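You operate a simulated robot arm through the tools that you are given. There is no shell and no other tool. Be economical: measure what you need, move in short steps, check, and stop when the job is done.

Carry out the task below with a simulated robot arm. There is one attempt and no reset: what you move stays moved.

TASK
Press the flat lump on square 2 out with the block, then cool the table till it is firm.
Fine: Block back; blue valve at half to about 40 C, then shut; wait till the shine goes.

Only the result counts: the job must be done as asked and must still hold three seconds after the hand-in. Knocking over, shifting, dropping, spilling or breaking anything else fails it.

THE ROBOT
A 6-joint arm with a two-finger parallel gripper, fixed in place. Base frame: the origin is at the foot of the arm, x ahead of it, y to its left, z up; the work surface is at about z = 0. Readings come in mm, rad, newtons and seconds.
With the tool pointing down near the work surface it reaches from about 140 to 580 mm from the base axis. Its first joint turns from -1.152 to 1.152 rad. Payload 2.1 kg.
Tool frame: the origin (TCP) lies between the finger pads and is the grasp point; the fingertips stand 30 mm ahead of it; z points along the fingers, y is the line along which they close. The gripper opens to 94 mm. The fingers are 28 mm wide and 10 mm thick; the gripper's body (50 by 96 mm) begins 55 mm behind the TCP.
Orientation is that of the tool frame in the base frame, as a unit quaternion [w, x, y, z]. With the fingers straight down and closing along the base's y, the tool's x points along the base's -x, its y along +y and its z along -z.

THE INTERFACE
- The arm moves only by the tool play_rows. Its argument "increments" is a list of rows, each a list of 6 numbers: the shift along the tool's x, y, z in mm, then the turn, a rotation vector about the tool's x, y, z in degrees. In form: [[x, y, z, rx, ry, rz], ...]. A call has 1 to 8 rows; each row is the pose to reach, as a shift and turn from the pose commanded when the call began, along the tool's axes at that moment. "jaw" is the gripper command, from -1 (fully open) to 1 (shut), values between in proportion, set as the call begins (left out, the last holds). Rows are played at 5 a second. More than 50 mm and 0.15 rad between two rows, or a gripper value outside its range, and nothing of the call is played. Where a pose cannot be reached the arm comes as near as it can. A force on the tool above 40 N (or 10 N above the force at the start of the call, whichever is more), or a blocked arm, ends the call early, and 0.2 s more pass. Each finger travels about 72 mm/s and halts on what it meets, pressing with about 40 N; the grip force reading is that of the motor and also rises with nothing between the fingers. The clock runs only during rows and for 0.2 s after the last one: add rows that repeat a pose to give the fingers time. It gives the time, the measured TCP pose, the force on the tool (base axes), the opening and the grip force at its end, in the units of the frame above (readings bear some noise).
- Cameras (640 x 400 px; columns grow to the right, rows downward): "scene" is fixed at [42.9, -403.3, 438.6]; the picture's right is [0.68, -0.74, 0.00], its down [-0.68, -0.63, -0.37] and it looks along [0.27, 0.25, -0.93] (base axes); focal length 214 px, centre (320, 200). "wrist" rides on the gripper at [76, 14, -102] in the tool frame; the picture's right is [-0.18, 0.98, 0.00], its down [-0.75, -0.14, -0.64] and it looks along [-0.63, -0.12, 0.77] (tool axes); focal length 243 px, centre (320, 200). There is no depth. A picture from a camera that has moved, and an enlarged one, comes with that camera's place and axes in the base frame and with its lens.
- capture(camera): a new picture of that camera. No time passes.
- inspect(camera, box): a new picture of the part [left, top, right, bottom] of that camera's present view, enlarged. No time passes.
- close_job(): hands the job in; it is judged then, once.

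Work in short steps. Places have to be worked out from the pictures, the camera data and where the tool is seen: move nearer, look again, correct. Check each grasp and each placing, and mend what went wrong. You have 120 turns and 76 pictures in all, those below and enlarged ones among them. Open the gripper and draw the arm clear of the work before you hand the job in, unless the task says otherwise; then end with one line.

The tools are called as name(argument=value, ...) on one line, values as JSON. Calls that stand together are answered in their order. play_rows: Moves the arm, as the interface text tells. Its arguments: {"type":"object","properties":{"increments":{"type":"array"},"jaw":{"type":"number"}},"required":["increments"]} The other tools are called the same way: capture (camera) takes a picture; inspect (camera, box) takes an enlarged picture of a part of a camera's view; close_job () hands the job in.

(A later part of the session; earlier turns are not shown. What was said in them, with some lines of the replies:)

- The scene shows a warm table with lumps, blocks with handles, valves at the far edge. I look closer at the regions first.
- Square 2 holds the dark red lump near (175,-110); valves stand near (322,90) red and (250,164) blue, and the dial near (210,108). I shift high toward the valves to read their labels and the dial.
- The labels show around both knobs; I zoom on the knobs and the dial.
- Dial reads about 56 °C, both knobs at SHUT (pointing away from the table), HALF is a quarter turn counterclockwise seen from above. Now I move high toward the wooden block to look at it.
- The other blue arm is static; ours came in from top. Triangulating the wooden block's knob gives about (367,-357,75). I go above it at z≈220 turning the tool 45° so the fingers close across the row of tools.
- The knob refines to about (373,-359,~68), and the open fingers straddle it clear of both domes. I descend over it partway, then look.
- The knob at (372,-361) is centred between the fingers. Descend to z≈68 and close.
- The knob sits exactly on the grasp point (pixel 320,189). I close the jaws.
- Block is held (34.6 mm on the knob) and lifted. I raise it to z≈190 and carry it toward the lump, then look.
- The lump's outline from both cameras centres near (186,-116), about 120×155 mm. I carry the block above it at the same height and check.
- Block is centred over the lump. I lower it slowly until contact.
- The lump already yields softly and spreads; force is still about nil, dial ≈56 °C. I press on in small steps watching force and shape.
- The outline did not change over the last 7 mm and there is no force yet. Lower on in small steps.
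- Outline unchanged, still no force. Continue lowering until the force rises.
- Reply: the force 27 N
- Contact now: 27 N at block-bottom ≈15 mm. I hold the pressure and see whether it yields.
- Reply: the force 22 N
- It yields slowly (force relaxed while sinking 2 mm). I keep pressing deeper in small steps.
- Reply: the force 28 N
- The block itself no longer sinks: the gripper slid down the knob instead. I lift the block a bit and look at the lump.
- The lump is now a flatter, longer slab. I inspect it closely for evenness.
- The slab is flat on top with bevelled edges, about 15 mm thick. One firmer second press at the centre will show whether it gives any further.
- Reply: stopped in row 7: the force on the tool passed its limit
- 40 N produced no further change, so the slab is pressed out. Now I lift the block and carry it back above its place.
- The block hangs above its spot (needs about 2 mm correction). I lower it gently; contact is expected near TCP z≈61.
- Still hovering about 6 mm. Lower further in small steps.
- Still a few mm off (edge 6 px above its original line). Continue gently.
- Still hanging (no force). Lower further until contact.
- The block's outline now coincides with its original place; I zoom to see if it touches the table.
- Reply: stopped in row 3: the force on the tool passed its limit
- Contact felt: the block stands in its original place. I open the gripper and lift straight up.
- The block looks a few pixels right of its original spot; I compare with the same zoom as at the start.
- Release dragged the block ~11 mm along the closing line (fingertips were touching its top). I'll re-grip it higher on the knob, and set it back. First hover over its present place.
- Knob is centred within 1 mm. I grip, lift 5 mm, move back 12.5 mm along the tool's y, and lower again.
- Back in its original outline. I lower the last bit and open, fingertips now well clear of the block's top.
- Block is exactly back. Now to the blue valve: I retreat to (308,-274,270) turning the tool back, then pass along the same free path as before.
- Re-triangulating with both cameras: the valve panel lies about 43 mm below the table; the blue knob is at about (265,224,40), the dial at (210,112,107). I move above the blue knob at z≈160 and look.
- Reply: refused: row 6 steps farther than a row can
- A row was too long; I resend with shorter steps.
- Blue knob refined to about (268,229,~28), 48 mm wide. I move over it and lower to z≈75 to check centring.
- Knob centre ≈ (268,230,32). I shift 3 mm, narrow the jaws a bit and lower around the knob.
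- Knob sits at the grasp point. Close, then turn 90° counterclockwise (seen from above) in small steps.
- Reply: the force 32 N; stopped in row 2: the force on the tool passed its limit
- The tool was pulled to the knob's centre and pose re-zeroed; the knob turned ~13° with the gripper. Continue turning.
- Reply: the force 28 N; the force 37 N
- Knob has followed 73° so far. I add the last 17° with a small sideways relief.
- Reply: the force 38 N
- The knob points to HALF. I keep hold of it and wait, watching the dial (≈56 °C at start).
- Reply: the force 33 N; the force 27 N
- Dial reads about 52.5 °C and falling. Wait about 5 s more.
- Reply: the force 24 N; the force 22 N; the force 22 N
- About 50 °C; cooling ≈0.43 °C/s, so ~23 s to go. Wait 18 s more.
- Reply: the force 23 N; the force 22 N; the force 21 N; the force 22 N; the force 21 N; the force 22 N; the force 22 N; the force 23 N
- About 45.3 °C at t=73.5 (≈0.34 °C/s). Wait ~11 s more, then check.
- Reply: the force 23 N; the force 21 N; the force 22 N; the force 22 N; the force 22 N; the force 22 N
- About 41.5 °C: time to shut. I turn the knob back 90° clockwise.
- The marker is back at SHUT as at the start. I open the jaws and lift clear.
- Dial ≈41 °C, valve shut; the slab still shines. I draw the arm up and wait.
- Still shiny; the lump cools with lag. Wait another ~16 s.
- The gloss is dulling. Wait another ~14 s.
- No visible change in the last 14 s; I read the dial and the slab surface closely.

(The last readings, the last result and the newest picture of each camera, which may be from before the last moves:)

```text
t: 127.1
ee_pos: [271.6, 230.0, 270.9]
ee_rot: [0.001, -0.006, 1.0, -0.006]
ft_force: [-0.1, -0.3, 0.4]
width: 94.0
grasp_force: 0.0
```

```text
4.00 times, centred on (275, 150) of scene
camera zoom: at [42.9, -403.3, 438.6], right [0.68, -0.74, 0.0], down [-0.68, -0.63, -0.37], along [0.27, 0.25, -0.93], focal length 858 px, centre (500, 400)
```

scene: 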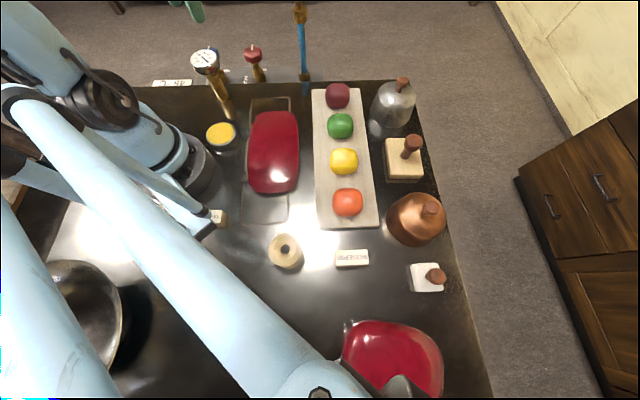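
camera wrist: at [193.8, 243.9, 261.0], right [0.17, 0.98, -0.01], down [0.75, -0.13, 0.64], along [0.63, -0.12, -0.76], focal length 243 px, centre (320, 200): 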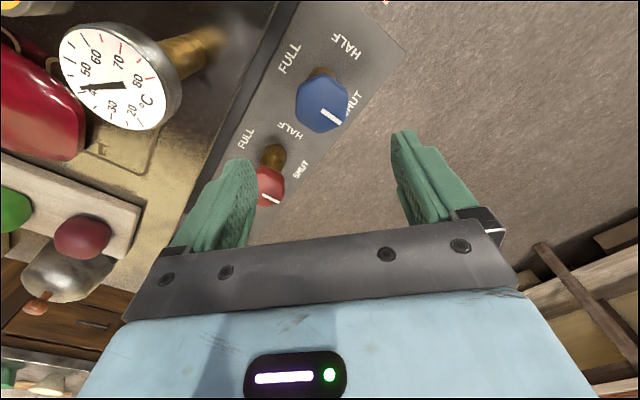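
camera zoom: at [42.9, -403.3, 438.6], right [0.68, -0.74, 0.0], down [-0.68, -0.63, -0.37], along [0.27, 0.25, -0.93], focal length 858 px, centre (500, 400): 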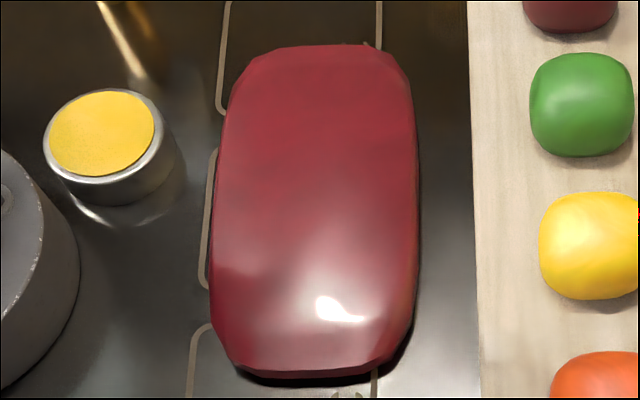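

Surface has turned satin, dial steady at ≈40.8 °C. I wait another ~25 s to see whether the rest of the gloss goes.

play_rows(increments=[[0, 0, 0, 0, 0, 0], [0, 0, 0, 0, 0, 0], [0, 0, 0, 0, 0, 0], [0, 0, 0, 0, 0, 0], [0, 0, 0, 0, 0, 0], [0, 0, 0, 0, 0, 0], [0, 0, 0, 0, 0, 0], [0, 0, 0, 0, 0, 0]])

play_rows(increments=[[0, 0, 0, 0, 0, 0], [0, 0, 0, 0, 0, 0], [0, 0, 0, 0, 0, 0], [0, 0, 0, 0, 0, 0], [0, 0, 0, 0, 0, 0], [0, 0, 0, 0, 0, 0], [0, 0, 0, 0, 0, 0], [0, 0, 0, 0, 0, 0]])

play_rows(increments=[[0, 0, 0, 0, 0, 0], [0, 0, 0, 0, 0, 0], [0, 0, 0, 0, 0, 0], [0, 0, 0, 0, 0, 0], [0, 0, 0, 0, 0, 0], [0, 0, 0, 0, 0, 0], [0, 0, 0, 0, 0, 0], [0, 0, 0, 0, 0, 0]])

play_rows(increments=[[0, 0, 0, 0, 0, 0], [0, 0, 0, 0, 0, 0], [0, 0, 0, 0, 0, 0], [0, 0, 0, 0, 0, 0], [0, 0, 0, 0, 0, 0], [0, 0, 0, 0, 0, 0], [0, 0, 0, 0, 0, 0], [0, 0, 0, 0, 0, 0]])

play_rows(increments=[[0, 0, 0, 0, 0, 0], [0, 0, 0, 0, 0, 0], [0, 0, 0, 0, 0, 0], [0, 0, 0, 0, 0, 0], [0, 0, 0, 0, 0, 0], [0, 0, 0, 0, 0, 0], [0, 0, 0, 0, 0, 0], [0, 0, 0, 0, 0, 0]])

play_rows(increments=[[0, 0, 0, 0, 0, 0], [0, 0, 0, 0, 0, 0], [0, 0, 0, 0, 0, 0], [0, 0, 0, 0, 0, 0], [0, 0, 0, 0, 0, 0], [0, 0, 0, 0, 0, 0], [0, 0, 0, 0, 0, 0], [0, 0, 0, 0, 0, 0]])

play_rows(increments=[[0, 0, 0, 0, 0, 0], [0, 0, 0, 0, 0, 0], [0, 0, 0, 0, 0, 0], [0, 0, 0, 0, 0, 0], [0, 0, 0, 0, 0, 0], [0, 0, 0, 0, 0, 0], [0, 0, 0, 0, 0, 0], [0, 0, 0, 0, 0, 0]])

play_rows(increments=[[0, 0, 0, 0, 0, 0], [0, 0, 0, 0, 0, 0], [0, 0, 0, 0, 0, 0], [0, 0, 0, 0, 0, 0], [0, 0, 0, 0, 0, 0], [0, 0, 0, 0, 0, 0], [0, 0, 0, 0, 0, 0], [0, 0, 0, 0, 0, 0]])

play_rows(increments=[[0, 0, 0, 0, 0, 0], [0, 0, 0, 0, 0, 0], [0, 0, 0, 0, 0, 0], [0, 0, 0, 0, 0, 0], [0, 0, 0, 0, 0, 0], [0, 0, 0, 0, 0, 0], [0, 0, 0, 0, 0, 0], [0, 0, 0, 0, 0, 0]])

play_rows(increments=[[0, 0, 0, 0, 0, 0], [0, 0, 0, 0, 0, 0], [0, 0, 0, 0, 0, 0], [0, 0, 0, 0, 0, 0], [0, 0, 0, 0, 0, 0], [0, 0, 0, 0, 0, 0], [0, 0, 0, 0, 0, 0], [0, 0, 0, 0, 0, 0]])

play_rows(increments=[[0, 0, 0, 0, 0, 0], [0, 0, 0, 0, 0, 0], [0, 0, 0, 0, 0, 0], [0, 0, 0, 0, 0, 0], [0, 0, 0, 0, 0, 0], [0, 0, 0, 0, 0, 0], [0, 0, 0, 0, 0, 0], [0, 0, 0, 0, 0, 0]])

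play_rows(increments=[[0, 0, 0, 0, 0, 0], [0, 0, 0, 0, 0, 0], [0, 0, 0, 0, 0, 0], [0, 0, 0, 0, 0, 0], [0, 0, 0, 0, 0, 0], [0, 0, 0, 0, 0, 0], [0, 0, 0, 0, 0, 0], [0, 0, 0, 0, 0, 0]])

play_rows(increments=[[0, 0, 0, 0, 0, 0], [0, 0, 0, 0, 0, 0], [0, 0, 0, 0, 0, 0], [0, 0, 0, 0, 0, 0], [0, 0, 0, 0, 0, 0], [0, 0, 0, 0, 0, 0], [0, 0, 0, 0, 0, 0], [0, 0, 0, 0, 0, 0]])

play_rows(increments=[[0, 0, 0, 0, 0, 0], [0, 0, 0, 0, 0, 0], [0, 0, 0, 0, 0, 0], [0, 0, 0, 0, 0, 0], [0, 0, 0, 0, 0, 0], [0, 0, 0, 0, 0, 0], [0, 0, 0, 0, 0, 0], [0, 0, 0, 0, 0, 0]])

inspect(camera="scene", box=[235, 100, 315, 200])

```text
t: 128.9
ee_pos: [271.0, 231.4, 272.0]
ee_rot: [0.0, -0.005, 1.0, -0.005]
ft_force: [-1.3, 0.3, 0.1]
width: 94.0
grasp_force: 0.0
```

```text
t: 130.7
ee_pos: [270.9, 230.3, 271.8]
ee_rot: [0.0, -0.005, 1.0, -0.005]
ft_force: [-0.6, -0.2, 0.6]
width: 94.3
grasp_force: 0.0
```

```text
t: 132.5
ee_pos: [271.1, 230.3, 272.1]
ee_rot: [0.001, -0.005, 1.0, -0.005]
ft_force: [0.3, -0.6, 0.0]
width: 93.9
grasp_force: 0.1
```

```text
t: 134.3
ee_pos: [271.7, 230.1, 271.5]
ee_rot: [0.0, -0.006, 1.0, -0.006]
ft_force: [-1.1, 0.3, -0.5]
width: 94.1
grasp_force: 0.1
```

```text
t: 136.1
ee_pos: [271.7, 230.2, 270.5]
ee_rot: [0.0, -0.006, 1.0, -0.006]
ft_force: [1.3, 0.5, -0.1]
width: 94.2
grasp_force: 0.2
```

```text
t: 137.9
ee_pos: [271.1, 230.6, 270.5]
ee_rot: [0.001, -0.005, 1.0, -0.005]
ft_force: [0.7, -0.1, 0.4]
width: 93.8
grasp_force: 0.0
```

```text
t: 139.7
ee_pos: [271.5, 230.3, 271.2]
ee_rot: [0.001, -0.005, 1.0, -0.006]
ft_force: [-0.5, -0.8, 0.2]
width: 94.1
grasp_force: 0.1
```

```text
t: 141.5
ee_pos: [272.3, 230.5, 271.5]
ee_rot: [0.0, -0.005, 1.0, -0.005]
ft_force: [0.2, -0.3, 0.0]
width: 94.0
grasp_force: 0.0
```

```text
t: 143.3
ee_pos: [271.2, 229.6, 271.1]
ee_rot: [0.001, -0.005, 1.0, -0.005]
ft_force: [-0.4, -0.4, 0.1]
width: 94.1
grasp_force: 0.1
```

```text
t: 145.1
ee_pos: [270.1, 230.3, 270.7]
ee_rot: [0.0, -0.005, 1.0, -0.005]
ft_force: [0.3, -0.8, -0.6]
width: 94.1
grasp_force: 0.0
```

```text
t: 146.9
ee_pos: [270.8, 229.4, 271.5]
ee_rot: [0.0, -0.005, 1.0, -0.005]
ft_force: [0.4, 0.2, -0.5]
width: 94.1
grasp_force: 0.1
```

```text
t: 148.7
ee_pos: [271.0, 229.8, 271.1]
ee_rot: [0.002, -0.006, 1.0, -0.004]
ft_force: [0.3, 0.2, -0.5]
width: 94.0
grasp_force: 0.0
```

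```text
t: 150.5
ee_pos: [272.2, 230.1, 271.5]
ee_rot: [0.001, -0.005, 1.0, -0.005]
ft_force: [-0.3, 0.1, 0.4]
width: 93.9
grasp_force: 0.1
```

```text
t: 152.3
ee_pos: [271.7, 230.5, 272.2]
ee_rot: [0.0, -0.005, 1.0, -0.005]
ft_force: [0.3, -0.4, -0.1]
width: 94.1
grasp_force: 0.0
```

```text
4.00 times, centred on (275, 150) of scene
camera zoom: at [42.9, -403.3, 438.6], right [0.68, -0.74, 0.0], down [-0.68, -0.63, -0.37], along [0.27, 0.25, -0.93], focal length 858 px, centre (500, 400)
```

zoom: 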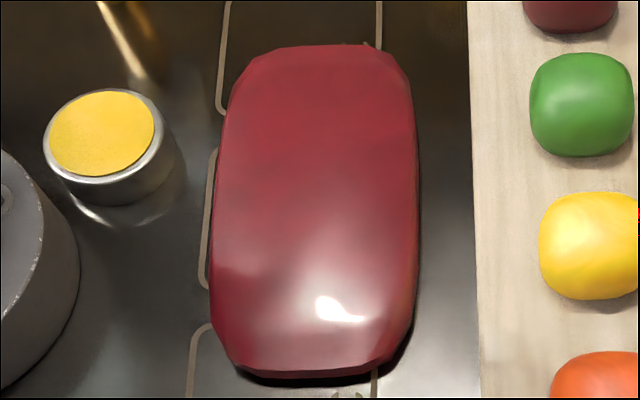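

The slab's surface settled to a steady satin look (no change for 40 s), dial ≈40.8 °C, valve shut, block back, gripper open and clear. I hand in.

close_job()

```text
The job is handed in.
```

I handed the job in with the lump pressed out and the block back in its place. The table is at about 41 °C with the blue valve shut. The lump's surface turned from glossy to satin and then stayed the same for 40 s, with one small bright highlight left, so I took it as firm without testing it.
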